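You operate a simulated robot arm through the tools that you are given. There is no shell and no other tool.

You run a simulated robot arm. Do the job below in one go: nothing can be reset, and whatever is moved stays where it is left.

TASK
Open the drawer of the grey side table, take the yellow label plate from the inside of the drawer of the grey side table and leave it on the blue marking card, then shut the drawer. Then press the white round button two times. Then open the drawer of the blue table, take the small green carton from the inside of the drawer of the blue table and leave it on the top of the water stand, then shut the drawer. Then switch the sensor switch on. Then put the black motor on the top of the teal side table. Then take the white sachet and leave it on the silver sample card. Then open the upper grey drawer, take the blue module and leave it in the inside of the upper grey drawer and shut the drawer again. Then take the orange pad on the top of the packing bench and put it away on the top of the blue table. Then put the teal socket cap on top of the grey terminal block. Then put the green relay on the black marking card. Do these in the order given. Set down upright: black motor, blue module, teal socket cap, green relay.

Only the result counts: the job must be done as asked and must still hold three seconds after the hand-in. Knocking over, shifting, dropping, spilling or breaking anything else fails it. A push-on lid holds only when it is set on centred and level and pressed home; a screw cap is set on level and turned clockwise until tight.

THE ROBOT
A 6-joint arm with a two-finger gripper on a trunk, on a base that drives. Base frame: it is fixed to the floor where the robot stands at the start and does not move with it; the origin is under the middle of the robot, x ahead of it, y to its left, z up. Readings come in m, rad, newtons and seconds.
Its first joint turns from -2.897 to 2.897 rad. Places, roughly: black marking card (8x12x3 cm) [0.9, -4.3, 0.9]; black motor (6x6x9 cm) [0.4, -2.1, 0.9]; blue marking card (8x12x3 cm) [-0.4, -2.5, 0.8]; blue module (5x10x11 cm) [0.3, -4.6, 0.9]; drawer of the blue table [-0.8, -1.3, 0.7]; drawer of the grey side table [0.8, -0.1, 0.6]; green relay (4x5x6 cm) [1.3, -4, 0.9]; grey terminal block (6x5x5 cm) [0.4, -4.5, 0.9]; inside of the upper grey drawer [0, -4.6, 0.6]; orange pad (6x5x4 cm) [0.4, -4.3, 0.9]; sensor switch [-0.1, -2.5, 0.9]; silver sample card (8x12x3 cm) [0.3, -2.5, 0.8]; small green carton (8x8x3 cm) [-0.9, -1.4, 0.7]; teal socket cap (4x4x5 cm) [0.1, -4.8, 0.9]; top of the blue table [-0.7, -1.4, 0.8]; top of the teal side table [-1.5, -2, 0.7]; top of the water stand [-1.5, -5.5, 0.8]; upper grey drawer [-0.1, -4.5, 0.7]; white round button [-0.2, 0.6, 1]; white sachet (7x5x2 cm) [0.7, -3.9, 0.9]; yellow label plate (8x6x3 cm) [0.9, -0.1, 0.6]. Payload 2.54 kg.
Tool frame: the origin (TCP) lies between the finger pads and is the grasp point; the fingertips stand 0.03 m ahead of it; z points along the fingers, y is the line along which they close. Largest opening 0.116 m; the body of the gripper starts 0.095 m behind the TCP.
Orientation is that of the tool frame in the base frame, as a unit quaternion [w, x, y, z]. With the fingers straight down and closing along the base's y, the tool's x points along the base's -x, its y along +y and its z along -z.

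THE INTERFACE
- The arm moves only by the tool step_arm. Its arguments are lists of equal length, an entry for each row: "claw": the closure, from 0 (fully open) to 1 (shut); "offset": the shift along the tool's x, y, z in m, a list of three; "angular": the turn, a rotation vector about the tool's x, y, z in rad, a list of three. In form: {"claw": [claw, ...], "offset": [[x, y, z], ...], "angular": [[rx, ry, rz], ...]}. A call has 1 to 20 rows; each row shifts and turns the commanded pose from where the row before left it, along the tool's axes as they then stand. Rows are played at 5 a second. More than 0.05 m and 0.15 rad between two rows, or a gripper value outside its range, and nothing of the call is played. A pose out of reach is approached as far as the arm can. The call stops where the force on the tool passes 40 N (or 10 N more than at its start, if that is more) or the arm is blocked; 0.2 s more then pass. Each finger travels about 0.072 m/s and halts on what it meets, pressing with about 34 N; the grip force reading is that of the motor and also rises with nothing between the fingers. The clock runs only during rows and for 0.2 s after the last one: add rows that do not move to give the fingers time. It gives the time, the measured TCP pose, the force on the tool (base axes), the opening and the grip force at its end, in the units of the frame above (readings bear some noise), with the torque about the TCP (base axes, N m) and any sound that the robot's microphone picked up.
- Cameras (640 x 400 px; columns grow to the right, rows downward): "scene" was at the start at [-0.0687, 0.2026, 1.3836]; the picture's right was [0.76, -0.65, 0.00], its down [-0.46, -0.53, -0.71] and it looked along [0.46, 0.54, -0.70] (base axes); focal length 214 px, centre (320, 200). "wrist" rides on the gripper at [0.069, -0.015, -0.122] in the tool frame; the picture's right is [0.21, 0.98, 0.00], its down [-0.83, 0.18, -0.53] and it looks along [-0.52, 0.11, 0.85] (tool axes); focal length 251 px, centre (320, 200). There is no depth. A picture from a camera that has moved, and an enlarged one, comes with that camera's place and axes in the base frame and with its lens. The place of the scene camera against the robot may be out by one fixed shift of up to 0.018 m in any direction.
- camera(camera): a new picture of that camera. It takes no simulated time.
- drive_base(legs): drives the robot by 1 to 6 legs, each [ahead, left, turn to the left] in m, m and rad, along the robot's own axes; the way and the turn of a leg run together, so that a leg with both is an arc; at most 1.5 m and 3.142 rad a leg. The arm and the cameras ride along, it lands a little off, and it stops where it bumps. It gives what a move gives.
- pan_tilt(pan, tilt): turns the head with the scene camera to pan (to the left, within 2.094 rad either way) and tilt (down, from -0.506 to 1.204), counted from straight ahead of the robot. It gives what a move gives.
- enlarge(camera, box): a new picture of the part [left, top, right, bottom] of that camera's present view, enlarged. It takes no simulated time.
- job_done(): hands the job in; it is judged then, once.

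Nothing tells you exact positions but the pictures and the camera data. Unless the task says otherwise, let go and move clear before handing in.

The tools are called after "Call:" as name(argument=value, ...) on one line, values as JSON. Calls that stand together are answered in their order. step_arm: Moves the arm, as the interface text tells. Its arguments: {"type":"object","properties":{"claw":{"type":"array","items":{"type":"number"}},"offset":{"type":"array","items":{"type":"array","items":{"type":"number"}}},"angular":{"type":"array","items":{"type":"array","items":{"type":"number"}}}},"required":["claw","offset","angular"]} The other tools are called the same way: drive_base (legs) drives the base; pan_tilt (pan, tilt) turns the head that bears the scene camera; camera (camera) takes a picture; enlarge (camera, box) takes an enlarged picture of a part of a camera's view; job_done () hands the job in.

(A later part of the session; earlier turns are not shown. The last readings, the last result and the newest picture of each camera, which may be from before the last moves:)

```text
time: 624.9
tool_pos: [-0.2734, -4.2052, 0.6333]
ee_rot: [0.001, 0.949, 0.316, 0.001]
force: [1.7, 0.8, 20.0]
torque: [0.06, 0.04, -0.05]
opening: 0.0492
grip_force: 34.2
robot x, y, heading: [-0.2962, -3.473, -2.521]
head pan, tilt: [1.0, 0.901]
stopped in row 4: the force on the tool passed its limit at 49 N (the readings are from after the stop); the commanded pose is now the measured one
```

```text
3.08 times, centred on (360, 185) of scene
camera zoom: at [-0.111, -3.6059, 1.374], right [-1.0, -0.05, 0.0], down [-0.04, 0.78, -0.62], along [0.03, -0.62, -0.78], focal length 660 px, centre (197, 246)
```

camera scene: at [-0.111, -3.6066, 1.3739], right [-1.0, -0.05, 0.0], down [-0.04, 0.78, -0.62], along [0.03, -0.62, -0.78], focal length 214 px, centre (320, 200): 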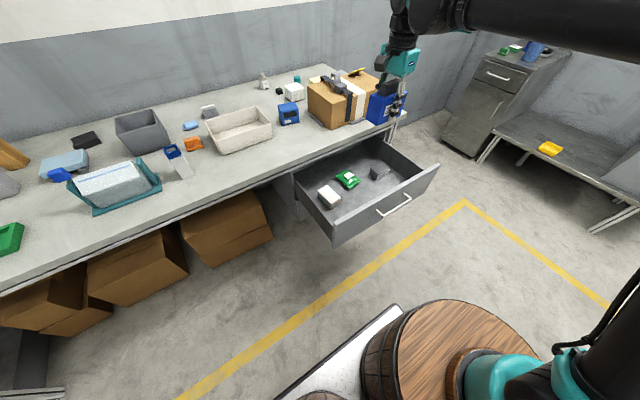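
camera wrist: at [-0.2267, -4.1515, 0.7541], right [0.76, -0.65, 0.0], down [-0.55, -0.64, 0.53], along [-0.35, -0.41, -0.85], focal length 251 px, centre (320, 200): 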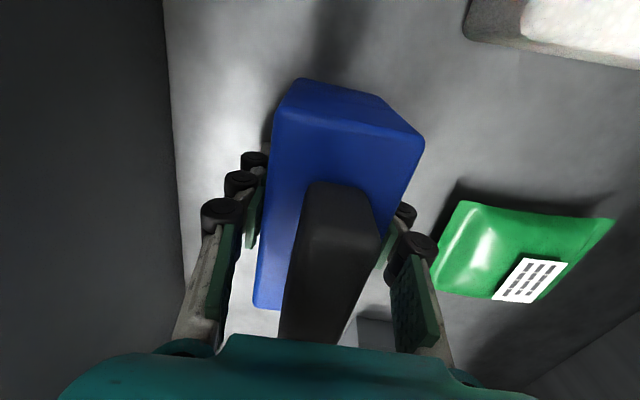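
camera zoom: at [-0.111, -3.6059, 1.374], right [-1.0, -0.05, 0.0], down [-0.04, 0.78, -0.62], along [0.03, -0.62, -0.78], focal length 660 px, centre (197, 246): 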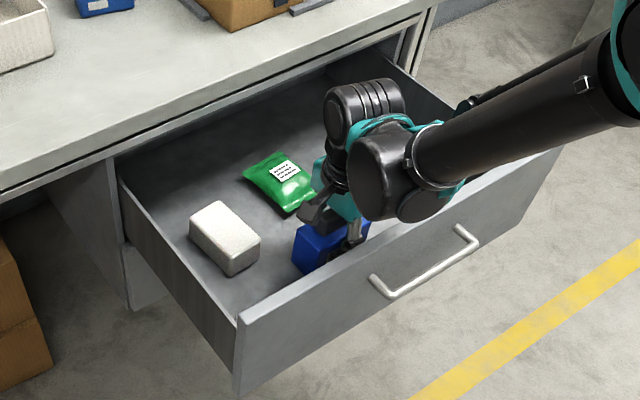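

Set down. Opening just enough and rising straight up.

Call:
step_arm(claw=[0.8, 0.5, 0.4, 0.4, 0.4, 0.4, 0.4, 0.4, 0.4, 0.4, 0.4, 0.4], offset=[[0, 0, -0.001], [0, 0, 0], [0, 0, 0], [0, 0, -0.02], [0, 0, -0.04], [0, 0, -0.04], [0, 0, -0.05], [0, 0, -0.05], [0, 0, -0.05], [0, 0, -0.05], [0, 0, -0.04], [0, 0, 0]], angular=[[0, 0, 0], [0, 0, 0], [0, 0, 0], [0, 0, 0], [0, 0, 0], [0, 0, 0], [0, 0, 0], [0, 0, 0], [0, 0, 0], [0, 0, 0], [0, 0, 0], [0, 0, 0]])

Call:
camera(camera="wrist")

Call:
enlarge(camera="scene", box=[270, 120, 450, 250])

```text
time: 627.5
tool_pos: [-0.2757, -4.2048, 0.9783]
ee_rot: [0.0, 0.949, 0.316, -0.001]
force: [0.7, 1.0, 0.3]
torque: [0.01, -0.01, -0.01]
opening: 0.0695
grip_force: 0.1
robot x, y, heading: [-0.294, -3.4702, -2.518]
head pan, tilt: [1.0, 0.901]
```

```text
taken
camera wrist: at [-0.2299, -4.1516, 1.0992], right [0.76, -0.65, 0.0], down [-0.55, -0.64, 0.53], along [-0.35, -0.4, -0.85], focal length 251 px, centre (320, 200)
```

wrist: 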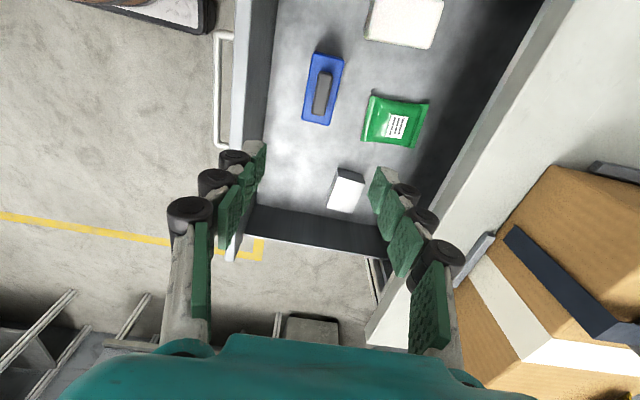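

```text
3.08 times, centred on (360, 185) of scene
camera zoom: at [-0.111, -3.6066, 1.3739], right [-1.0, -0.05, 0.0], down [-0.04, 0.78, -0.62], along [0.03, -0.62, -0.78], focal length 660 px, centre (197, 246)
```

zoom: 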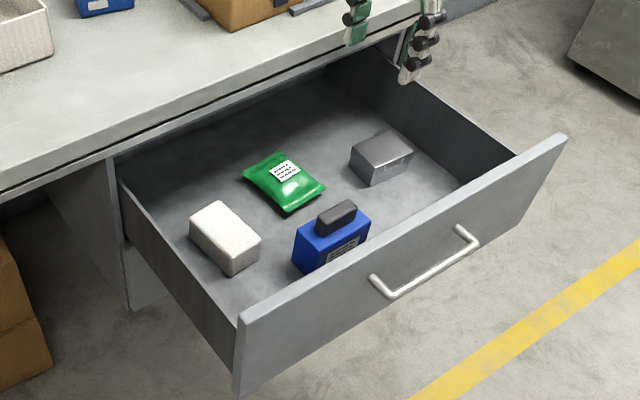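

The blue module stands upright in the drawer. To shut it: first I push the handle with shut fingers from the front.

Call:
step_arm(claw=[1, 1, 1, 1, 1, 1, 1, 1, 1, 1, 1, 1], offset=[[-0.007, -0.0475, 0], [-0.007, -0.0475, 0], [-0.007, -0.0475, 0], [-0.007, -0.0475, 0], [0, 0, 0.045], [0, 0, 0.045], [0, 0, 0.045], [0, 0, 0.045], [0, 0, 0.04], [0, 0, 0.036], [0, 0, 0], [0, 0, 0]], angular=[[0, 0, 0], [0, 0, 0], [0, 0, 0], [0, 0, 0], [0, 0, 0], [0, 0, 0], [0, 0, 0], [0, 0, 0], [0, 0, 0], [0, 0, 0], [0, 0, 0], [0, 0, 0]])

Call:
camera(camera="wrist")

```text
time: 630.1
tool_pos: [-0.4094, -4.0705, 0.7158]
ee_rot: [-0.001, 0.949, 0.316, -0.001]
force: [-0.1, 0.6, 0.1]
torque: [0.01, 0.01, 0.02]
opening: 0.0
grip_force: 28.8
robot x, y, heading: [-0.2979, -3.4689, -2.52]
head pan, tilt: [1.0, 0.901]
```

```text
taken
camera wrist: at [-0.3645, -4.017, 0.8369], right [0.76, -0.65, 0.0], down [-0.55, -0.64, 0.53], along [-0.35, -0.4, -0.85], focal length 251 px, centre (320, 200)
```

wrist: 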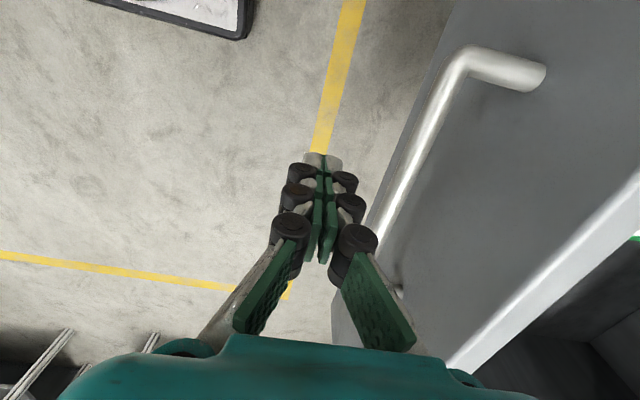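

In front of the handle. Pushing about 15 cm.

Call:
step_arm(claw=[1, 1, 1, 1, 1, 1, 1, 1], offset=[[0, 0.02, 0], [0, 0.02, 0], [0, 0.02, 0], [0, 0.02, 0], [0, 0.025, 0], [0, 0.025, 0], [0, 0.025, 0], [0, 0, 0]], angular=[[0, 0, 0], [0, 0, 0], [0, 0, 0], [0, 0, 0], [0, 0, 0], [0, 0, 0], [0, 0, 0], [0, 0, 0]])

Call:
camera(camera="wrist")

Call:
enlarge(camera="scene", box=[270, 120, 450, 250])

```text
time: 631.9
tool_pos: [-0.3151, -4.1942, 0.7178]
ee_rot: [0.0, 0.949, 0.316, 0.0]
force: [-0.1, 1.1, 0.5]
torque: [0.0, 0.01, 0.0]
opening: 0.0001
grip_force: 28.8
robot x, y, heading: [-0.2988, -3.4678, -2.522]
head pan, tilt: [1.0, 0.901]
```

```text
taken
camera wrist: at [-0.2695, -4.1404, 0.839], right [0.76, -0.65, 0.0], down [-0.55, -0.64, 0.53], along [-0.35, -0.4, -0.85], focal length 251 px, centre (320, 200)
```

wrist: 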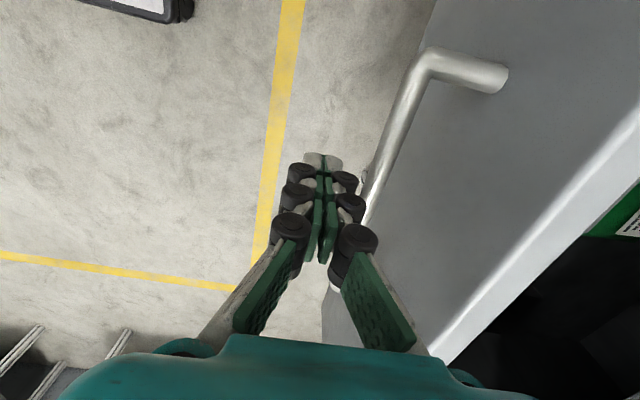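

```text
3.08 times, centred on (360, 185) of scene
camera zoom: at [-0.111, -3.6067, 1.3739], right [-1.0, -0.05, 0.0], down [-0.04, 0.78, -0.62], along [0.03, -0.62, -0.78], focal length 660 px, centre (197, 246)
```

zoom: 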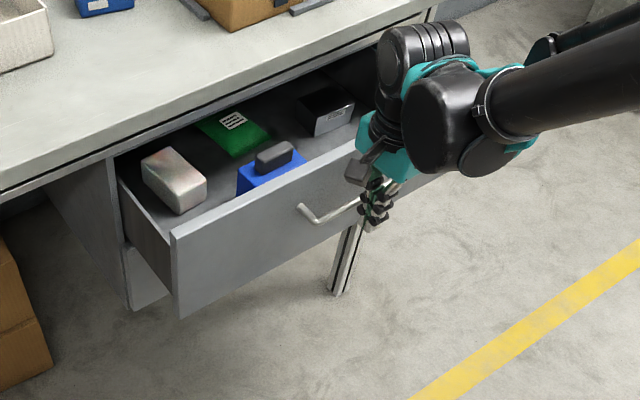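

Call:
step_arm(claw=[1, 1, 1, 1], offset=[[0, 0.02, 0], [0, 0.02, 0], [0, 0.02, 0], [0, 0, 0]], angular=[[0, 0, 0], [0, 0, 0], [0, 0, 0], [0, 0, 0]])

Call:
step_arm(claw=[0.7, 0.65, 0.65, 0.65, 0.65], offset=[[0, -0.03, 0], [0, -0.04, 0], [0, -0.04, -0.03], [0, -0.02, -0.04], [0, 0, -0.03]], angular=[[0, 0, 0], [0, 0, 0], [0, 0, 0], [0, 0, 0], [0, 0, 0]])

Call:
step_arm(claw=[0.65, 0.65, 0.65, 0.65, 0.65, 0.65, 0.65], offset=[[0, 0, 0], [0, 0, 0], [0, 0, 0], [0, 0, 0], [0, 0, 0], [0, 0, 0], [0, 0, 0]], angular=[[-0.1309, 0, 0], [-0.1309, 0, 0], [-0.1309, 0, 0], [-0.1309, 0, 0], [-0.1309, 0, 0], [-0.1309, 0, 0], [0, 0, 0]])

Call:
camera(camera="wrist")

```text
time: 632.9
tool_pos: [-0.2786, -4.2407, 0.7165]
ee_rot: [0.0, 0.949, 0.316, -0.001]
force: [0.1, 0.4, 1.0]
torque: [0.01, 0.01, 0.0]
opening: 0.0002
grip_force: 28.7
robot x, y, heading: [-0.297, -3.4676, -2.523]
head pan, tilt: [1.0, 0.901]
```

```text
time: 634.1
tool_pos: [-0.3589, -4.1373, 0.8161]
ee_rot: [0.0, 0.949, 0.315, 0.0]
force: [0.3, -0.1, 1.0]
torque: [0.01, -0.03, -0.01]
opening: 0.0406
grip_force: 0.2
robot x, y, heading: [-0.2994, -3.471, -2.521]
head pan, tilt: [1.0, 0.901]
```

```text
time: 635.7
tool_pos: [-0.3577, -4.138, 0.8174]
ee_rot: [0.364, 0.877, 0.291, 0.121]
force: [-0.4, 0.6, 0.3]
torque: [-0.01, -0.01, -0.03]
opening: 0.0406
grip_force: 0.0
robot x, y, heading: [-0.3007, -3.4723, -2.524]
head pan, tilt: [1.0, 0.901]
```

```text
taken
camera wrist: at [-0.361, -4.0193, 0.8914], right [0.59, -0.42, 0.69], down [-0.81, -0.29, 0.51], along [-0.01, -0.86, -0.52], focal length 251 px, centre (320, 200)
```

wrist: 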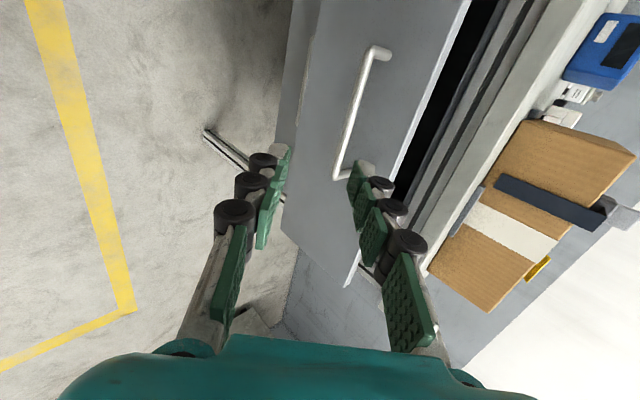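

Re-gripping the handle at the 45° tilt to push it fully home.

Call:
step_arm(claw=[0.68, 0.68, 0.68, 0.68, 0.68, 0.68, 1, 1, 1], offset=[[-0.0015, 0.0173, 0.03], [-0.0015, 0.0172, 0.03], [0, 0, 0.03], [0, 0, 0.04], [0, 0, 0.031], [0, 0, 0], [0, 0, 0], [0, 0, 0], [0, 0, 0]], angular=[[0, 0, 0], [0, 0, 0], [0, 0, 0], [0, 0, 0], [0, 0, 0], [0, 0, 0], [0, 0, 0], [0, 0, 0], [0, 0, 0]])

Call:
camera(camera="wrist")

```text
time: 637.7
tool_pos: [-0.2759, -4.25, 0.7309]
ee_rot: [0.365, 0.876, 0.292, 0.121]
force: [0.2, -2.5, 10.8]
torque: [-0.03, -0.27, -0.33]
opening: 0.0114
grip_force: 38.4
robot x, y, heading: [-0.2956, -3.4719, -2.521]
head pan, tilt: [1.0, 0.901]
```

```text
taken
camera wrist: at [-0.2801, -4.1311, 0.8051], right [0.59, -0.42, 0.69], down [-0.81, -0.29, 0.51], along [-0.01, -0.86, -0.52], focal length 251 px, centre (320, 200)
```

wrist: 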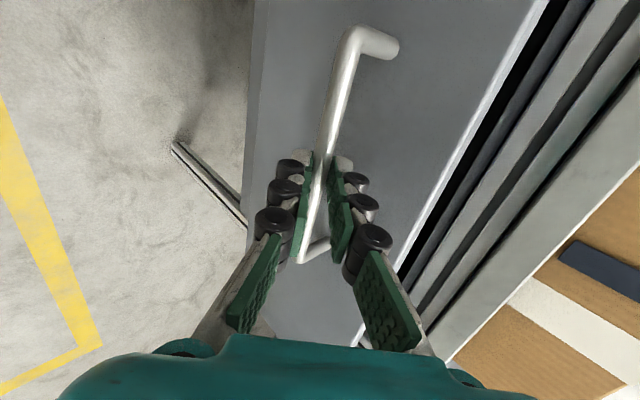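

Gripped; pushing in until it stops.

Call:
step_arm(claw=[1, 1, 1, 1, 1, 1, 1, 1, 1], offset=[[0, 0.0106, 0.0106], [0, 0.0141, 0.0141], [0, 0.0141, 0.0141], [0, 0.0141, 0.0141], [0, 0.0106, 0.0106], [0, 0.0071, 0.0071], [0, 0.0071, 0.0071], [0, 0.0071, 0.0071], [0, 0.0071, 0.0071]], angular=[[0, 0, 0], [0, 0, 0], [0, 0, 0], [0, 0, 0], [0, 0, 0], [0, 0, 0], [0, 0, 0], [0, 0, 0], [0, 0, 0]])

Call:
camera(camera="wrist")

```text
time: 638.5
tool_pos: [-0.2489, -4.2883, 0.7298]
ee_rot: [0.366, 0.876, 0.291, 0.121]
force: [0.5, 1.3, 18.4]
torque: [-0.17, -0.33, -0.3]
opening: 0.0113
grip_force: 38.2
robot x, y, heading: [-0.2938, -3.4647, -2.518]
head pan, tilt: [1.0, 0.901]
stopped in row 3: the force on the tool passed its limit at 44 N (the readings are from after the stop); the commanded pose is now the measured one
```

```text
taken
camera wrist: at [-0.2519, -4.1695, 0.8045], right [0.58, -0.42, 0.69], down [-0.81, -0.29, 0.51], along [-0.01, -0.86, -0.51], focal length 251 px, centre (320, 200)
```

wrist: 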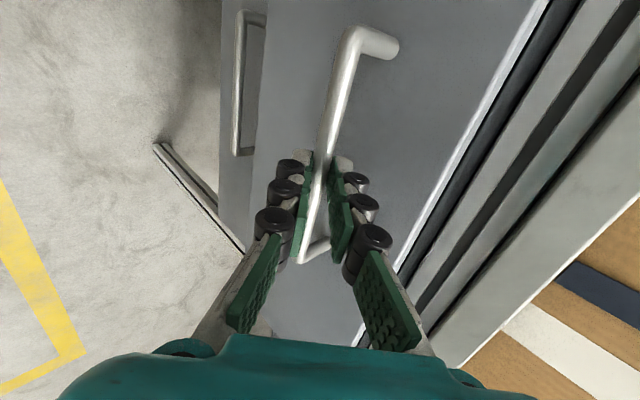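

The stop came from a vertical preload, not the end. I relieve it slightly and continue.

Call:
step_arm(claw=[1, 1, 1, 1, 1, 1, 1, 1], offset=[[0, 0.0025, -0.0025], [0, 0, 0], [0, 0.0071, 0.0071], [0, 0.0071, 0.0071], [0, 0.0071, 0.0071], [0, 0.0071, 0.0071], [0, 0.0071, 0.0071], [0, 0.0071, 0.0071]], angular=[[0, 0, 0], [0, 0, 0], [0, 0, 0], [0, 0, 0], [0, 0, 0], [0, 0, 0], [0, 0, 0], [0, 0, 0]])

```text
time: 639.6
tool_pos: [-0.2363, -4.3068, 0.7312]
ee_rot: [0.362, 0.877, 0.292, 0.121]
force: [-1.1, 1.2, -11.7]
torque: [0.18, 0.06, -0.46]
opening: 0.0113
grip_force: 38.5
robot x, y, heading: [-0.3007, -3.4699, -2.522]
head pan, tilt: [1.0, 0.901]
stopped in row 5: the force on the tool passed its limit at 41 N (the readings are from after the stop); the commanded pose is now the measured one
```

Call:
step_arm(claw=[1, 1, 1, 1, 1, 1, 1], offset=[[0, 0, 0], [0, 0.0071, 0.0071], [0, 0.0071, 0.0071], [0, 0.0071, 0.0071], [0, 0.0071, 0.0071], [0, 0.0071, 0.0071], [0, 0.0071, 0.0071]], angular=[[0, 0, 0], [0, 0, 0], [0, 0, 0], [0, 0, 0], [0, 0, 0], [0, 0, 0], [0, 0, 0]])

Call:
camera(camera="wrist")

Call:
enlarge(camera="scene", box=[270, 120, 450, 250])

```text
time: 640.7
tool_pos: [-0.2174, -4.3316, 0.7311]
ee_rot: [0.361, 0.878, 0.291, 0.12]
force: [-3.4, 5.4, 6.2]
torque: [0.26, -0.32, -0.1]
opening: 0.0112
grip_force: 38.7
robot x, y, heading: [-0.297, -3.4694, -2.53]
head pan, tilt: [1.0, 0.901]
stopped in row 5: the force on the tool passed its limit at 57 N (the readings are from after the stop); the commanded pose is now the measured one
```

```text
taken
camera wrist: at [-0.2206, -4.2132, 0.8059], right [0.59, -0.43, 0.69], down [-0.81, -0.3, 0.51], along [-0.01, -0.85, -0.52], focal length 251 px, centre (320, 200)
```

wrist: 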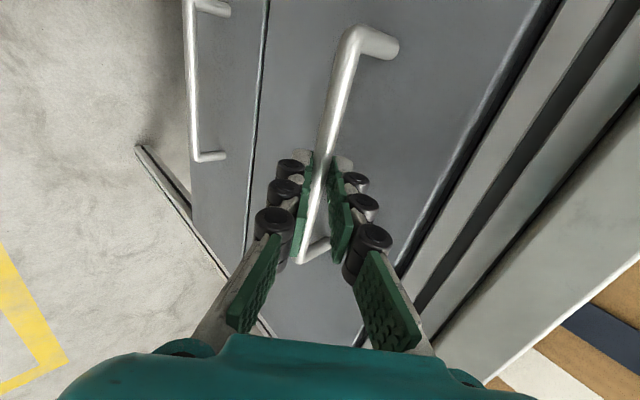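

```text
3.08 times, centred on (360, 185) of scene
camera zoom: at [-0.1115, -3.6059, 1.374], right [-1.0, -0.05, 0.0], down [-0.04, 0.78, -0.62], along [0.03, -0.62, -0.78], focal length 660 px, centre (197, 246)
```

zoom: 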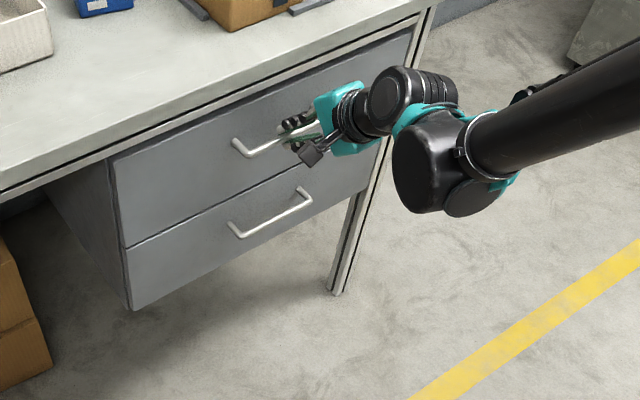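

The drawer front is flush again (same position as before opening). Releasing, backing off and turning the tool down again.

Call:
step_arm(claw=[0.7, 0.65, 0.65, 0.65, 0.65, 0.65, 0.5, 0.3], offset=[[0, 0, 0], [0, 0, 0], [0, 0, -0.03], [0, 0, -0.04], [0, 0, -0.045], [0, 0, -0.045], [0, 0.03, -0.035], [0, 0.03, -0.035]], angular=[[0, 0, 0], [0, 0, 0], [0, 0, 0], [0, 0, 0], [0, 0, 0], [0, 0, 0], [0, 0, 0], [0, 0, 0]])

Call:
step_arm(claw=[0.3, 0.3, 0.3, 0.3, 0.3, 0.3, 0.3, 0.3, 0.3], offset=[[0, 0, 0], [0, 0, 0], [0, 0, 0], [0, 0, 0], [0, 0, 0], [0, 0, 0], [0, 0, -0.04], [0, 0, -0.04], [0, 0, 0]], angular=[[0.1309, 0, 0], [0.1309, 0, 0], [0.1309, 0, 0], [0.1309, 0, 0], [0.1309, 0, 0], [0.1309, 0, 0], [0, 0, 0], [0, 0, 0], [0, 0, 0]])

Call:
enlarge(camera="scene", box=[250, 100, 450, 250])

```text
time: 642.5
tool_pos: [-0.2906, -4.2361, 0.9347]
ee_rot: [0.36, 0.878, 0.292, 0.121]
force: [0.1, -0.5, -0.5]
torque: [0.02, 0.01, 0.01]
opening: 0.0812
grip_force: 0.0
robot x, y, heading: [-0.2973, -3.4696, -2.522]
head pan, tilt: [1.0, 0.901]
```

```text
time: 644.5
tool_pos: [-0.2897, -4.2351, 1.0157]
ee_rot: [-0.002, 0.949, 0.316, 0.0]
force: [0.7, 0.1, 0.3]
torque: [0.02, -0.01, 0.0]
opening: 0.0814
grip_force: 0.0
robot x, y, heading: [-0.3004, -3.4648, -2.52]
head pan, tilt: [1.0, 0.901]
```

```text
2.67 times, centred on (350, 175) of scene
camera zoom: at [-0.1112, -3.6064, 1.3739], right [-1.0, -0.05, 0.0], down [-0.04, 0.78, -0.62], along [0.03, -0.62, -0.78], focal length 572 px, centre (240, 267)
```

zoom: 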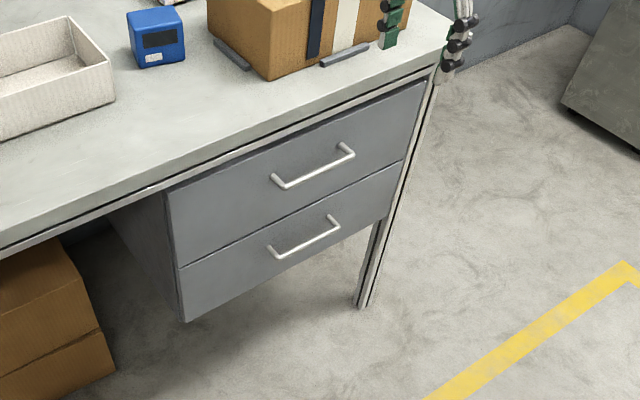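

Drawer is shut. Next the orange pad: drawing the arm in and moving the base beside it.

Call:
step_arm(claw=[0.2, 0.2, 0.2, 0.2, 0.2], offset=[[0, -0.045, -0.015], [0, -0.045, -0.015], [0, -0.045, -0.015], [0, -0.045, -0.015], [0, 0, 0]], angular=[[0, 0, 0], [0, 0, 0], [0, 0, 0], [0, 0, 0], [0, 0, 0]])

Call:
drive_base(legs=[[0, 0, 0.025], [-0.25, 0, 0], [0, 0.4, 0]])

Call:
pan_tilt(pan=1.3, tilt=0.8)

Call:
camera(camera="scene")

Call:
camera(camera="wrist")

```text
time: 645.7
tool_pos: [-0.3947, -4.0922, 1.0771]
ee_rot: [-0.002, 0.949, 0.316, -0.001]
force: [-0.9, 0.2, 0.7]
torque: [0.02, -0.04, -0.01]
opening: 0.0928
grip_force: 0.0
robot x, y, heading: [-0.3017, -3.4657, -2.52]
head pan, tilt: [1.0, 0.901]
```

```text
time: 650.0
tool_pos: [0.0594, -4.274, 1.077]
ee_rot: [-0.003, 0.945, 0.327, -0.001]
force: [0.4, -0.2, -0.6]
torque: [0.02, -0.01, -0.01]
opening: 0.0928
grip_force: 0.0
robot x, y, heading: [0.1448, -3.6464, -2.497]
head pan, tilt: [1.0, 0.901]
```

```text
time: 650.8
tool_pos: [0.0595, -4.274, 1.0762]
ee_rot: [-0.002, 0.945, 0.327, -0.001]
force: [-0.1, -0.5, -0.2]
torque: [0.02, -0.03, 0.0]
opening: 0.0929
grip_force: 0.1
robot x, y, heading: [0.1423, -3.6493, -2.501]
head pan, tilt: [1.3, 0.799]
```

```text
taken
camera scene: at [0.3542, -3.7802, 1.3818], right [-0.93, -0.36, 0.0], down [-0.26, 0.67, -0.7], along [0.25, -0.65, -0.72], focal length 214 px, centre (320, 200)
```

scene: 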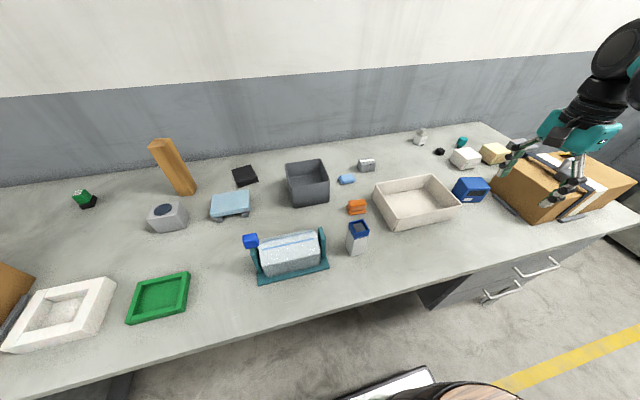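

```text
taken
camera wrist: at [0.1038, -4.22, 1.1983], right [0.77, -0.63, -0.01], down [-0.53, -0.66, 0.53], along [-0.34, -0.41, -0.85], focal length 251 px, centre (320, 200)
```

wrist: 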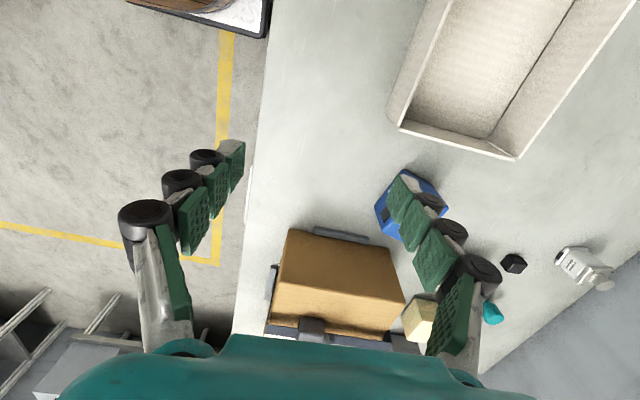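

Call:
step_arm(claw=[0.2, 0.2, 0.2, 0.2, 0.2, 0.2, 0.2, 0.2, 0.2], offset=[[0.0363, 0.0254, 0], [0.0363, 0.0254, 0], [0.0363, 0.0254, 0], [0.0363, 0.0254, 0], [0.0363, 0.0254, 0], [0.0363, 0.0254, 0], [0.0363, 0.0254, 0], [0.0363, 0.0254, 0], [0, 0, 0.03]], angular=[[0, 0, 0], [0, 0, 0], [0, 0, 0], [0, 0, 0], [0, 0, 0], [0, 0, 0], [0, 0, 0], [0, 0, 0], [0, 0, 0]])

Call:
camera(camera="wrist")

Call:
enlarge(camera="scene", box=[310, 160, 430, 250])

```text
time: 652.8
tool_pos: [0.4129, -4.2535, 1.0485]
ee_rot: [-0.002, 0.945, 0.327, -0.001]
force: [0.3, 0.0, -0.2]
torque: [-0.02, 0.0, -0.03]
opening: 0.0927
grip_force: 0.0
robot x, y, heading: [0.1399, -3.6484, -2.499]
head pan, tilt: [1.3, 0.799]
```

```text
taken
camera wrist: at [0.4582, -4.1997, 1.1688], right [0.77, -0.63, -0.01], down [-0.54, -0.66, 0.53], along [-0.34, -0.41, -0.85], focal length 251 px, centre (320, 200)
```

wrist: 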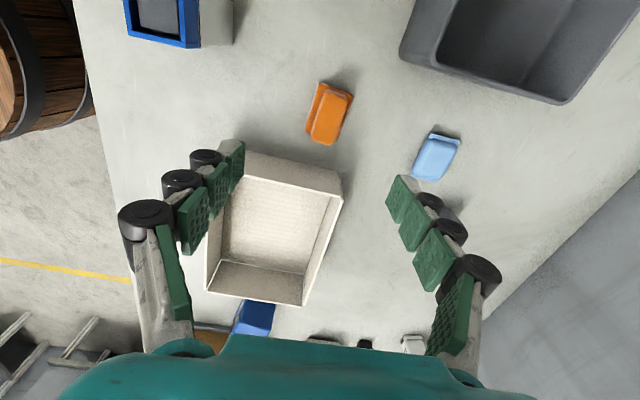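

```text
4.44 times, centred on (370, 205) of scene
camera zoom: at [0.3543, -3.7801, 1.3818], right [-0.93, -0.37, 0.0], down [-0.26, 0.67, -0.7], along [0.25, -0.65, -0.72], focal length 953 px, centre (98, 178)
```

zoom: 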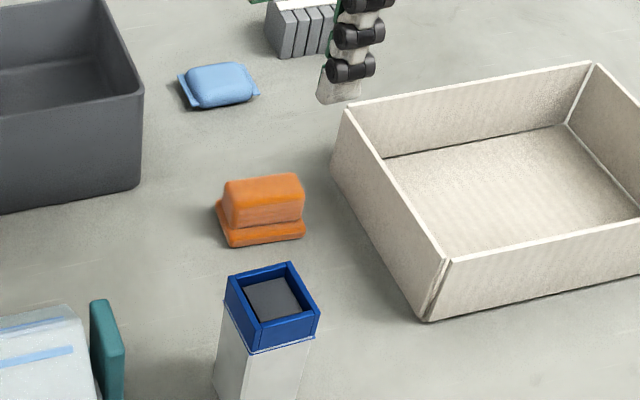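

The orange pad is at about (0.422, -4.257), nearly aligned with the bench. Lining up and lowering partway.

Call:
step_arm(claw=[0.35, 0.35, 0.35, 0.35], offset=[[0.005, 0.0081, 0], [0, 0, 0.045], [0, 0, 0.045], [0, 0, 0]], angular=[[0, 0, 0.065], [0, 0, 0], [0, 0, 0], [0, 0, 0]])

Call:
camera(camera="wrist")

Call:
enlarge(camera="wrist", box=[260, 80, 400, 200])

```text
time: 653.8
tool_pos: [0.4224, -4.256, 0.9563]
ee_rot: [-0.003, 0.955, 0.297, -0.001]
force: [-0.4, 0.4, 0.0]
torque: [-0.03, -0.01, -0.04]
opening: 0.0753
grip_force: 0.1
robot x, y, heading: [0.1377, -3.648, -2.502]
head pan, tilt: [1.3, 0.799]
```

```text
taken
camera wrist: at [0.4708, -4.2061, 1.0783], right [0.73, -0.68, -0.01], down [-0.58, -0.62, 0.53], along [-0.37, -0.39, -0.85], focal length 251 px, centre (320, 200)
```

wrist: 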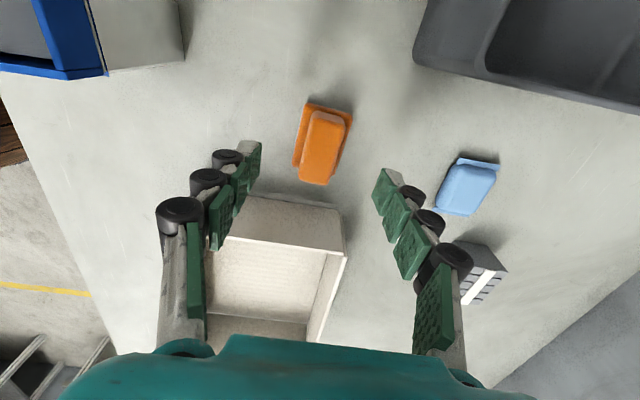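

```text
3.33 times, centred on (330, 140) of wrist
camera zoom: at [0.4708, -4.2061, 1.0783], right [0.73, -0.68, -0.01], down [-0.58, -0.62, 0.53], along [-0.37, -0.39, -0.85], focal length 838 px, centre (287, 400)
```

zoom: 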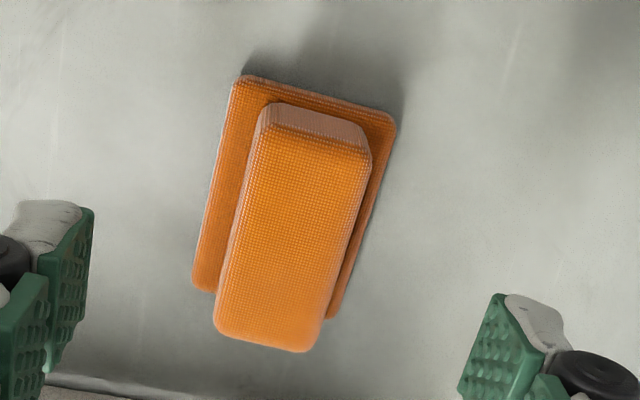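

Aligned. Going down onto the block and gripping.

Call:
step_arm(claw=[0.4, 0.4, 0.4, 0.4, 0.7, 1, 1, 1], offset=[[-0.0062, 0.003, 0.03], [0, 0, 0.025], [0, 0, 0.01], [0, 0, 0], [0, 0, 0], [0, 0, 0], [0, 0, 0], [0, 0, 0]], angular=[[0, 0, 0], [0, 0, 0], [0, 0, 0], [0, 0, 0], [0, 0, 0], [0, 0, 0], [0, 0, 0], [0, 0, 0]])

Call:
camera(camera="wrist")

```text
time: 655.6
tool_pos: [0.4171, -4.2648, 0.892]
ee_rot: [-0.003, 0.955, 0.297, -0.001]
force: [-0.7, 0.5, -0.3]
torque: [-0.01, -0.01, 0.0]
opening: 0.0267
grip_force: 34.0
robot x, y, heading: [0.1422, -3.6505, -2.498]
head pan, tilt: [1.3, 0.799]
```

```text
taken
camera wrist: at [0.4664, -4.2129, 1.0136], right [0.73, -0.68, -0.01], down [-0.58, -0.62, 0.53], along [-0.37, -0.39, -0.85], focal length 251 px, centre (320, 200)
```

wrist: 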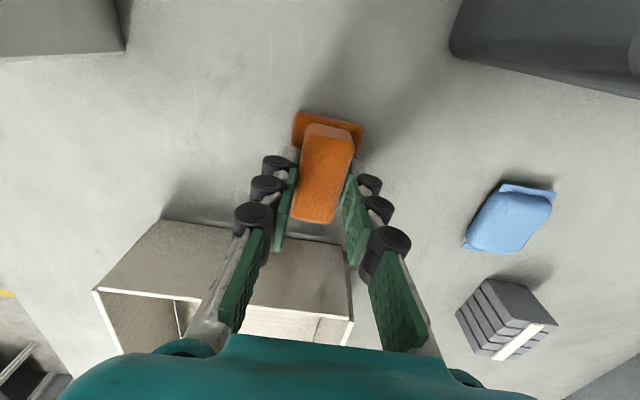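

Gripped. Lifting, tucking in, and driving round to the blue table.

Call:
step_arm(claw=[1, 1, 1, 1, 1], offset=[[0, 0, -0.015], [0, 0, -0.03], [0, 0, -0.04], [0, 0, -0.045], [0, 0, -0.03]], angular=[[0, 0, 0], [0, 0, 0], [0, 0, 0], [0, 0, 0], [0, 0, 0]])

Call:
camera(camera="wrist")

Call:
step_arm(claw=[1, 1, 1, 1, 1, 1, 1, 1, 1, 1, 1, 1, 1, 1, 1], offset=[[-0.0282, -0.036, -0.003], [-0.0282, -0.036, -0.003], [-0.0282, -0.036, -0.003], [-0.0282, -0.036, -0.003], [-0.0282, -0.036, -0.003], [-0.0282, -0.036, -0.003], [-0.0282, -0.036, -0.003], [-0.0282, -0.036, -0.003], [-0.0282, -0.036, -0.003], [-0.0282, -0.036, -0.003], [-0.0282, -0.036, -0.003], [-0.0282, -0.036, -0.003], [-0.0282, -0.036, -0.003], [-0.0282, -0.036, -0.003], [-0.0282, -0.036, -0.003]], angular=[[0, 0, 0], [0, 0, 0], [0, 0, 0], [0, 0, 0], [0, 0, 0], [0, 0, 0], [0, 0, 0], [0, 0, 0], [0, 0, 0], [0, 0, 0], [0, 0, 0], [0, 0, 0], [0, 0, 0], [0, 0, 0], [0, 0, 0]])

Call:
enlarge(camera="scene", box=[60, 120, 300, 270])

Call:
drive_base(legs=[[0, -0.3, 0], [0.8, 0, 0], [0.75, 0, 0]])

```text
time: 656.8
tool_pos: [0.4191, -4.2642, 1.0525]
ee_rot: [-0.002, 0.955, 0.297, -0.001]
force: [-0.6, -0.1, -0.8]
torque: [0.02, 0.01, 0.02]
opening: 0.0267
grip_force: 34.5
robot x, y, heading: [0.1394, -3.6492, -2.5]
head pan, tilt: [1.3, 0.799]
```

```text
taken
camera wrist: at [0.4671, -4.2122, 1.1738], right [0.73, -0.68, -0.01], down [-0.58, -0.62, 0.53], along [-0.37, -0.39, -0.85], focal length 251 px, centre (320, 200)
```

wrist: 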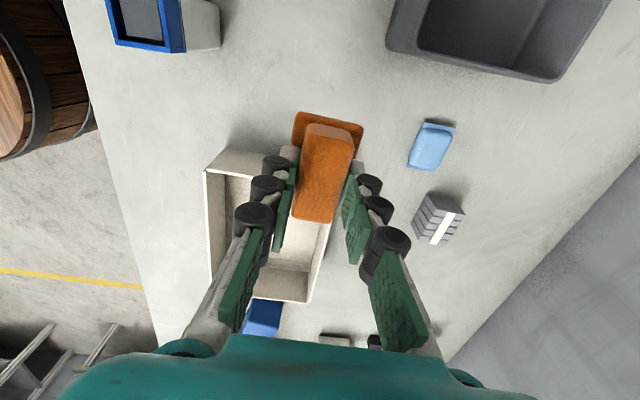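

```text
time: 660.0
tool_pos: [-0.2398, -4.0603, 1.1013]
ee_rot: [-0.004, 0.955, 0.297, -0.001]
force: [0.5, 0.1, -0.3]
torque: [0.01, -0.01, -0.03]
opening: 0.0266
grip_force: 34.1
robot x, y, heading: [0.1451, -3.6482, -2.496]
head pan, tilt: [1.3, 0.799]
```

```text
2.67 times, centred on (180, 195) of scene
camera zoom: at [0.3545, -3.78, 1.3818], right [-0.93, -0.37, 0.0], down [-0.26, 0.67, -0.7], along [0.26, -0.65, -0.72], focal length 572 px, centre (693, 213)
```

zoom: 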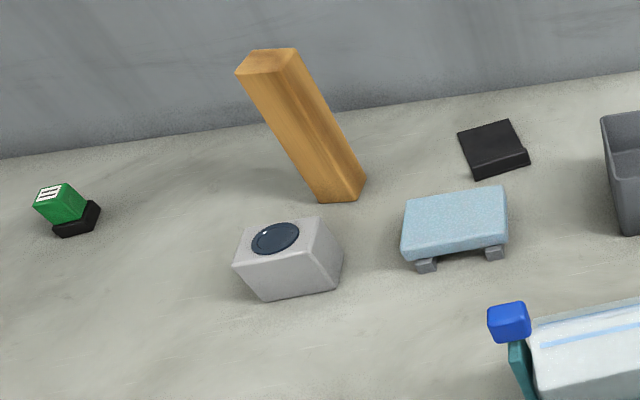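

```text
time: 669.5
tool_pos: [-1.6217, -4.7645, 1.1004]
ee_rot: [-0.003, 0.954, 0.301, -0.001]
force: [0.2, 0.2, 0.0]
torque: [0.01, -0.04, -0.07]
opening: 0.0266
grip_force: 33.8
robot x, y, heading: [-1.2476, -4.3511, -2.489]
head pan, tilt: [1.3, 0.799]
```

Call:
drive_base(legs=[[-0.08, 0, 0], [0, -1.5, 0], [0, -1.48, 0]])

Call:
pan_tilt(pan=1.9, tilt=0.6)

Call:
camera(camera="scene")

```text
time: 684.4
tool_pos: [-3.3342, -2.328, 1.1018]
ee_rot: [-0.002, 0.96, 0.281, -0.001]
force: [-0.7, 0.3, -0.9]
torque: [0.02, 0.01, 0.01]
opening: 0.0266
grip_force: 33.9
robot x, y, heading: [-2.944, -1.9282, -2.532]
head pan, tilt: [1.3, 0.799]
```

```text
time: 685.4
tool_pos: [-3.3344, -2.3283, 1.1004]
ee_rot: [-0.002, 0.96, 0.281, -0.001]
force: [-0.5, 0.4, -0.3]
torque: [-0.02, 0.02, 0.04]
opening: 0.0266
grip_force: 34.1
robot x, y, heading: [-2.9412, -1.9282, -2.529]
head pan, tilt: [1.901, 0.6]
```

```text
taken
camera scene: at [-2.6871, -2.0448, 1.3987], right [-0.59, -0.81, 0.0], down [-0.46, 0.33, -0.82], along [0.67, -0.49, -0.57], focal length 214 px, centre (320, 200)
```

scene: 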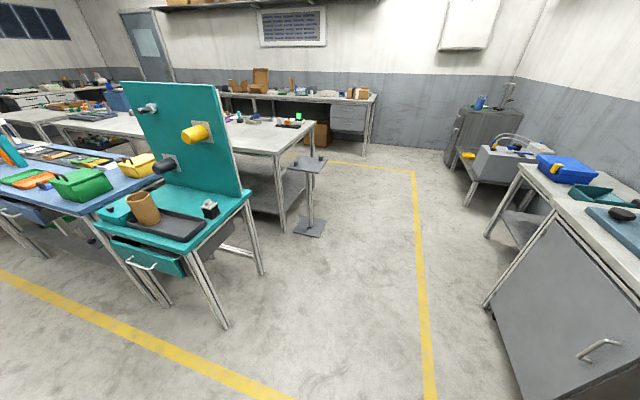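

Motor still stands on the teal table. Reversing along the aisle to the blue table.

Call:
drive_base(legs=[[0, 0, 0.031], [-1.25, 0, 0], [-1.2, 0, 0]])

Call:
pan_tilt(pan=1.3, tilt=0.8)

Call:
camera(camera="scene")

```text
time: 697.9
tool_pos: [-1.3135, -0.8552, 1.1011]
ee_rot: [-0.003, 0.96, 0.281, -0.001]
force: [0.8, 0.1, 0.0]
torque: [-0.01, -0.01, -0.01]
opening: 0.027
grip_force: 33.6
robot x, y, heading: [-0.9203, -0.4576, -2.527]
head pan, tilt: [1.901, 0.6]
```

```text
time: 698.9
tool_pos: [-1.3139, -0.856, 1.0999]
ee_rot: [-0.002, 0.959, 0.282, -0.001]
force: [0.1, 0.0, -0.8]
torque: [0.0, -0.02, 0.04]
opening: 0.0267
grip_force: 34.0
robot x, y, heading: [-0.9195, -0.4576, -2.53]
head pan, tilt: [1.3, 0.799]
```

```text
taken
camera scene: at [-0.7105, -0.5962, 1.3818], right [-0.94, -0.34, 0.0], down [-0.24, 0.68, -0.7], along [0.23, -0.66, -0.72], focal length 214 px, centre (320, 200)
```

scene: 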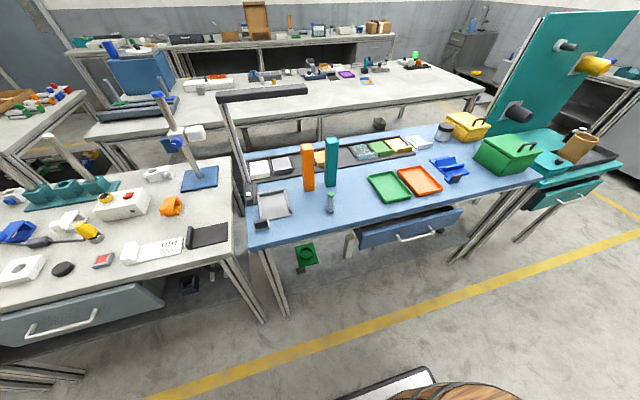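

Call:
enlarge(camera="scene", box=[240, 120, 560, 270])

```text
2.00 times, centred on (400, 195) of scene
camera zoom: at [-0.7105, -0.5962, 1.3818], right [-0.94, -0.34, 0.0], down [-0.24, 0.68, -0.7], along [0.23, -0.66, -0.72], focal length 429 px, centre (160, 210)
```

zoom: 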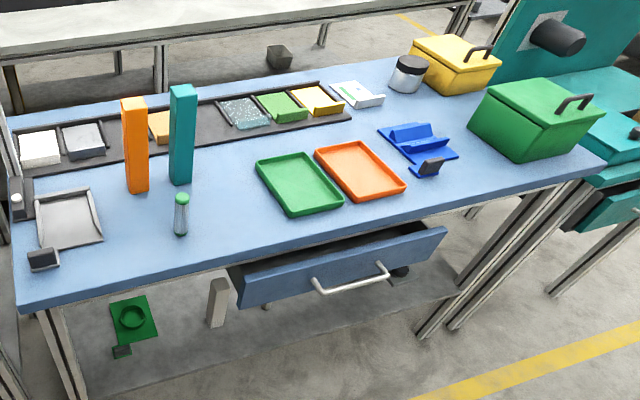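

Free room on the blue table between the small cylinder and the green tray, around (-0.667, -1.194). Swinging the pad over it.

Call:
step_arm(claw=[1, 1, 1, 1, 1, 1, 1, 1, 1, 1, 1, 1, 1, 1, 1, 1, 1], offset=[[0.0226, 0.0396, 0], [0.0226, 0.0396, 0], [0.0226, 0.0396, 0], [0.0226, 0.0396, 0], [0.0226, 0.0396, 0], [0.0226, 0.0396, 0], [0.0226, 0.0396, 0], [0.0226, 0.0396, 0], [0.0226, 0.0396, 0], [0.0226, 0.0396, 0], [0.0226, 0.0396, 0], [0.0226, 0.0396, 0], [0.0226, 0.0396, 0], [0.0226, 0.0396, 0], [0.0226, 0.0396, 0], [0.0226, 0.0396, 0], [0, 0, 0.04]], angular=[[0, 0, 0], [0, 0, 0], [0, 0, 0], [0, 0, 0], [0, 0, 0], [0, 0, 0], [0, 0, 0], [0, 0, 0], [0, 0, 0], [0, 0, 0], [0, 0, 0], [0, 0, 0], [0, 0, 0], [0, 0, 0], [0, 0, 0], [0, 0, 0], [0, 0, 0]])

Call:
camera(camera="wrist")

Call:
enlarge(camera="scene", box=[240, 100, 480, 270])

```text
time: 702.5
tool_pos: [-0.6625, -1.1938, 1.0568]
ee_rot: [-0.002, 0.96, 0.28, -0.001]
force: [-0.5, 0.3, -1.0]
torque: [-0.04, -0.01, 0.02]
opening: 0.0269
grip_force: 33.7
robot x, y, heading: [-0.9204, -0.4583, -2.534]
head pan, tilt: [1.3, 0.799]
```

```text
taken
camera wrist: at [-0.613, -1.1448, 1.1777], right [0.71, -0.71, -0.01], down [-0.6, -0.6, 0.53], along [-0.38, -0.37, -0.85], focal length 251 px, centre (320, 200)
```

wrist: 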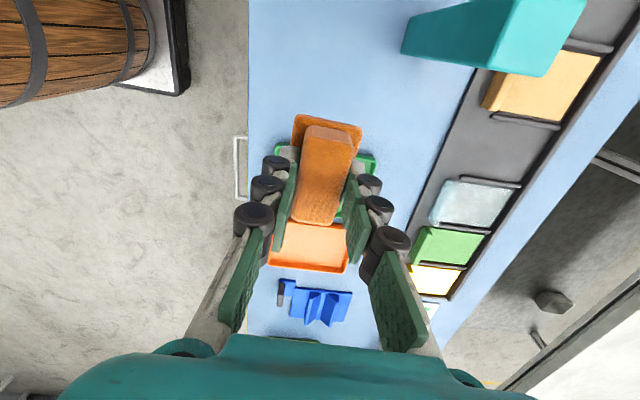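

```text
2.35 times, centred on (360, 185) of scene
camera zoom: at [-0.7105, -0.5962, 1.3818], right [-0.94, -0.34, 0.0], down [-0.24, 0.68, -0.7], along [0.23, -0.66, -0.72], focal length 505 px, centre (226, 235)
```

zoom: 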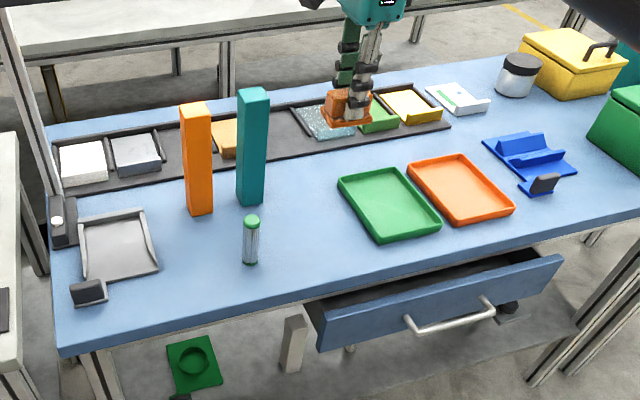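

The spot below is clear blue table. Lowering.

Call:
step_arm(claw=[1, 1, 1, 1, 1], offset=[[0, 0, 0.045], [0, 0, 0.045], [0, 0, 0.045], [0, 0, 0.02], [0, 0, 0]], angular=[[0, 0, 0], [0, 0, 0], [0, 0, 0], [0, 0, 0], [0, 0, 0]])

Call:
camera(camera="wrist")

Call:
enlarge(camera="scene", box=[280, 120, 440, 250])

```text
time: 703.7
tool_pos: [-0.6682, -1.1928, 0.9021]
ee_rot: [-0.003, 0.959, 0.282, -0.001]
force: [-0.1, 0.8, -0.5]
torque: [0.03, -0.02, 0.01]
opening: 0.0269
grip_force: 33.8
robot x, y, heading: [-0.9231, -0.4583, -2.529]
head pan, tilt: [1.3, 0.799]
```

```text
taken
camera wrist: at [-0.6185, -1.1436, 1.0236], right [0.71, -0.71, -0.01], down [-0.6, -0.6, 0.53], along [-0.38, -0.37, -0.85], focal length 251 px, centre (320, 200)
```

wrist: 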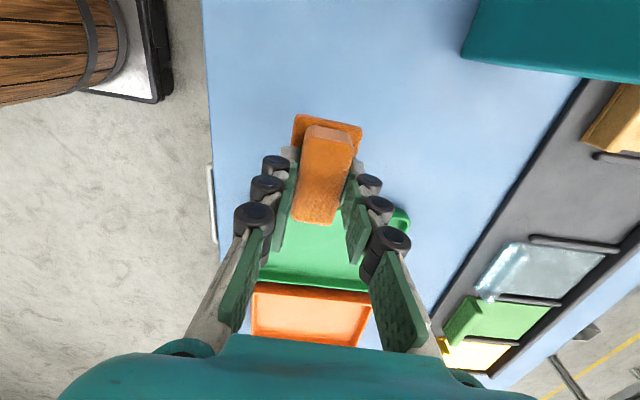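

```text
3.08 times, centred on (360, 185) of scene
camera zoom: at [-0.7104, -0.5964, 1.3818], right [-0.94, -0.34, 0.0], down [-0.24, 0.68, -0.7], along [0.23, -0.66, -0.72], focal length 660 px, centre (197, 246)
```

zoom: 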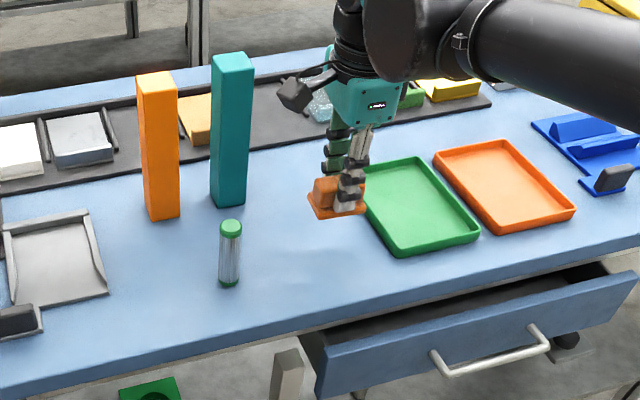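

Call:
step_arm(claw=[1, 1, 1, 1], offset=[[0, 0, 0.03], [0, 0, 0.025], [0, 0, 0.01], [0, 0, 0]], angular=[[0, 0, 0], [0, 0, 0], [0, 0, 0], [0, 0, 0]])

Call:
step_arm(claw=[1, 1, 1, 1, 1, 1], offset=[[0, 0, 0.005], [0, 0, 0.005], [0, 0, 0.005], [0, 0, 0.004], [0, 0, 0.004], [0, 0, 0]], angular=[[0, 0, 0], [0, 0, 0], [0, 0, 0], [0, 0, 0], [0, 0, 0], [0, 0, 0]])

Call:
camera(camera="wrist")

```text
time: 704.6
tool_pos: [-0.6697, -1.1938, 0.8412]
ee_rot: [-0.003, 0.96, 0.28, 0.0]
force: [-0.9, 2.3, 14.5]
torque: [0.03, -0.03, -0.01]
opening: 0.0268
grip_force: 34.3
robot x, y, heading: [-0.9203, -0.4569, -2.53]
head pan, tilt: [1.3, 0.799]
stopped in row 4: the force on the tool passed its limit at 44 N (the readings are from after the stop); the commanded pose is now the measured one
```

```text
time: 705.0
tool_pos: [-0.6694, -1.1933, 0.8409]
ee_rot: [-0.001, 0.96, 0.281, 0.0]
force: [-1.1, 3.8, 19.6]
torque: [0.12, -0.07, 0.0]
opening: 0.0267
grip_force: 34.3
robot x, y, heading: [-0.9181, -0.4544, -2.527]
head pan, tilt: [1.3, 0.799]
stopped in row 1: the force on the tool passed its limit at 53 N (the readings are from after the stop); the commanded pose is now the measured one
```

```text
taken
camera wrist: at [-0.6192, -1.1438, 0.9624], right [0.71, -0.71, 0.0], down [-0.6, -0.6, 0.53], along [-0.38, -0.38, -0.85], focal length 251 px, centre (320, 200)
```

wrist: 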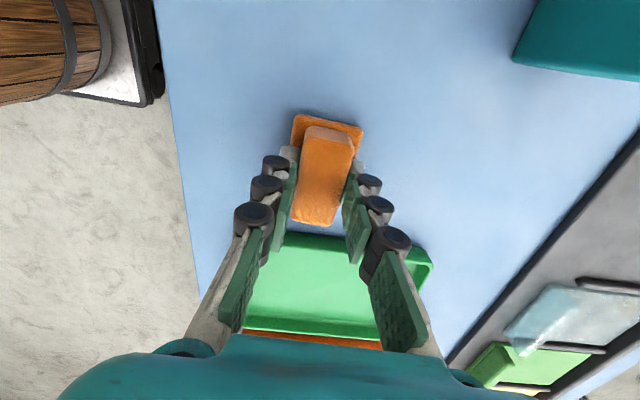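

The pad rests on the blue table. Releasing and rising.

Call:
step_arm(claw=[0.8, 0.6, 0.5, 0.5, 0.5, 0.5, 0.5, 0.5], offset=[[0, 0, 0], [0, 0, 0], [0, 0, 0], [0, 0, -0.02], [0, 0, -0.04], [0, 0, -0.05], [0, 0, -0.05], [0, 0, -0.05]], angular=[[0, 0, 0], [0, 0, 0], [0, 0, 0], [0, 0, 0], [0, 0, 0], [0, 0, 0], [0, 0, 0], [0, 0, 0]])

Call:
camera(camera="wrist")

Call:
enlarge(camera="scene", box=[240, 120, 480, 270])

```text
time: 706.8
tool_pos: [-0.6676, -1.1964, 1.051]
ee_rot: [-0.001, 0.96, 0.281, 0.0]
force: [0.3, 0.0, 0.0]
torque: [0.03, 0.02, -0.02]
opening: 0.0582
grip_force: 0.0
robot x, y, heading: [-0.9173, -0.4564, -2.531]
head pan, tilt: [1.3, 0.799]
```

```text
taken
camera wrist: at [-0.6175, -1.1476, 1.1722], right [0.71, -0.71, 0.0], down [-0.6, -0.6, 0.53], along [-0.38, -0.38, -0.85], focal length 251 px, centre (320, 200)
```

wrist: 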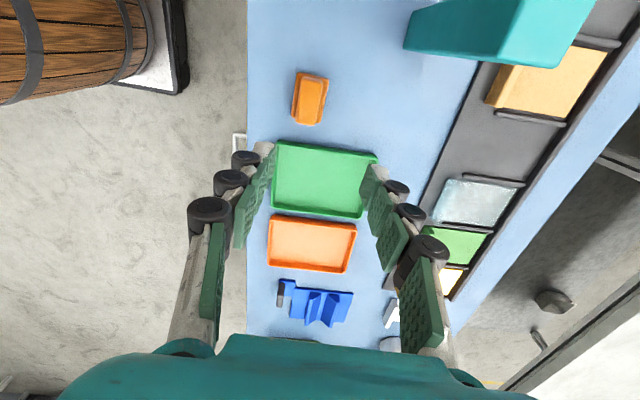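

```text
2.67 times, centred on (360, 195) of scene
camera zoom: at [-0.7104, -0.5965, 1.3818], right [-0.94, -0.34, 0.0], down [-0.24, 0.68, -0.7], along [0.23, -0.66, -0.72], focal length 572 px, centre (213, 213)
```

zoom: 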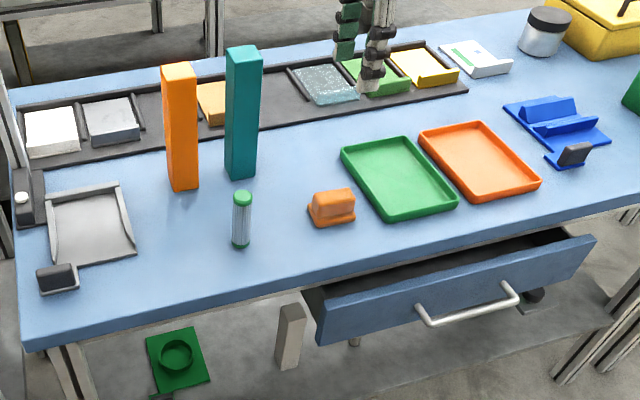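

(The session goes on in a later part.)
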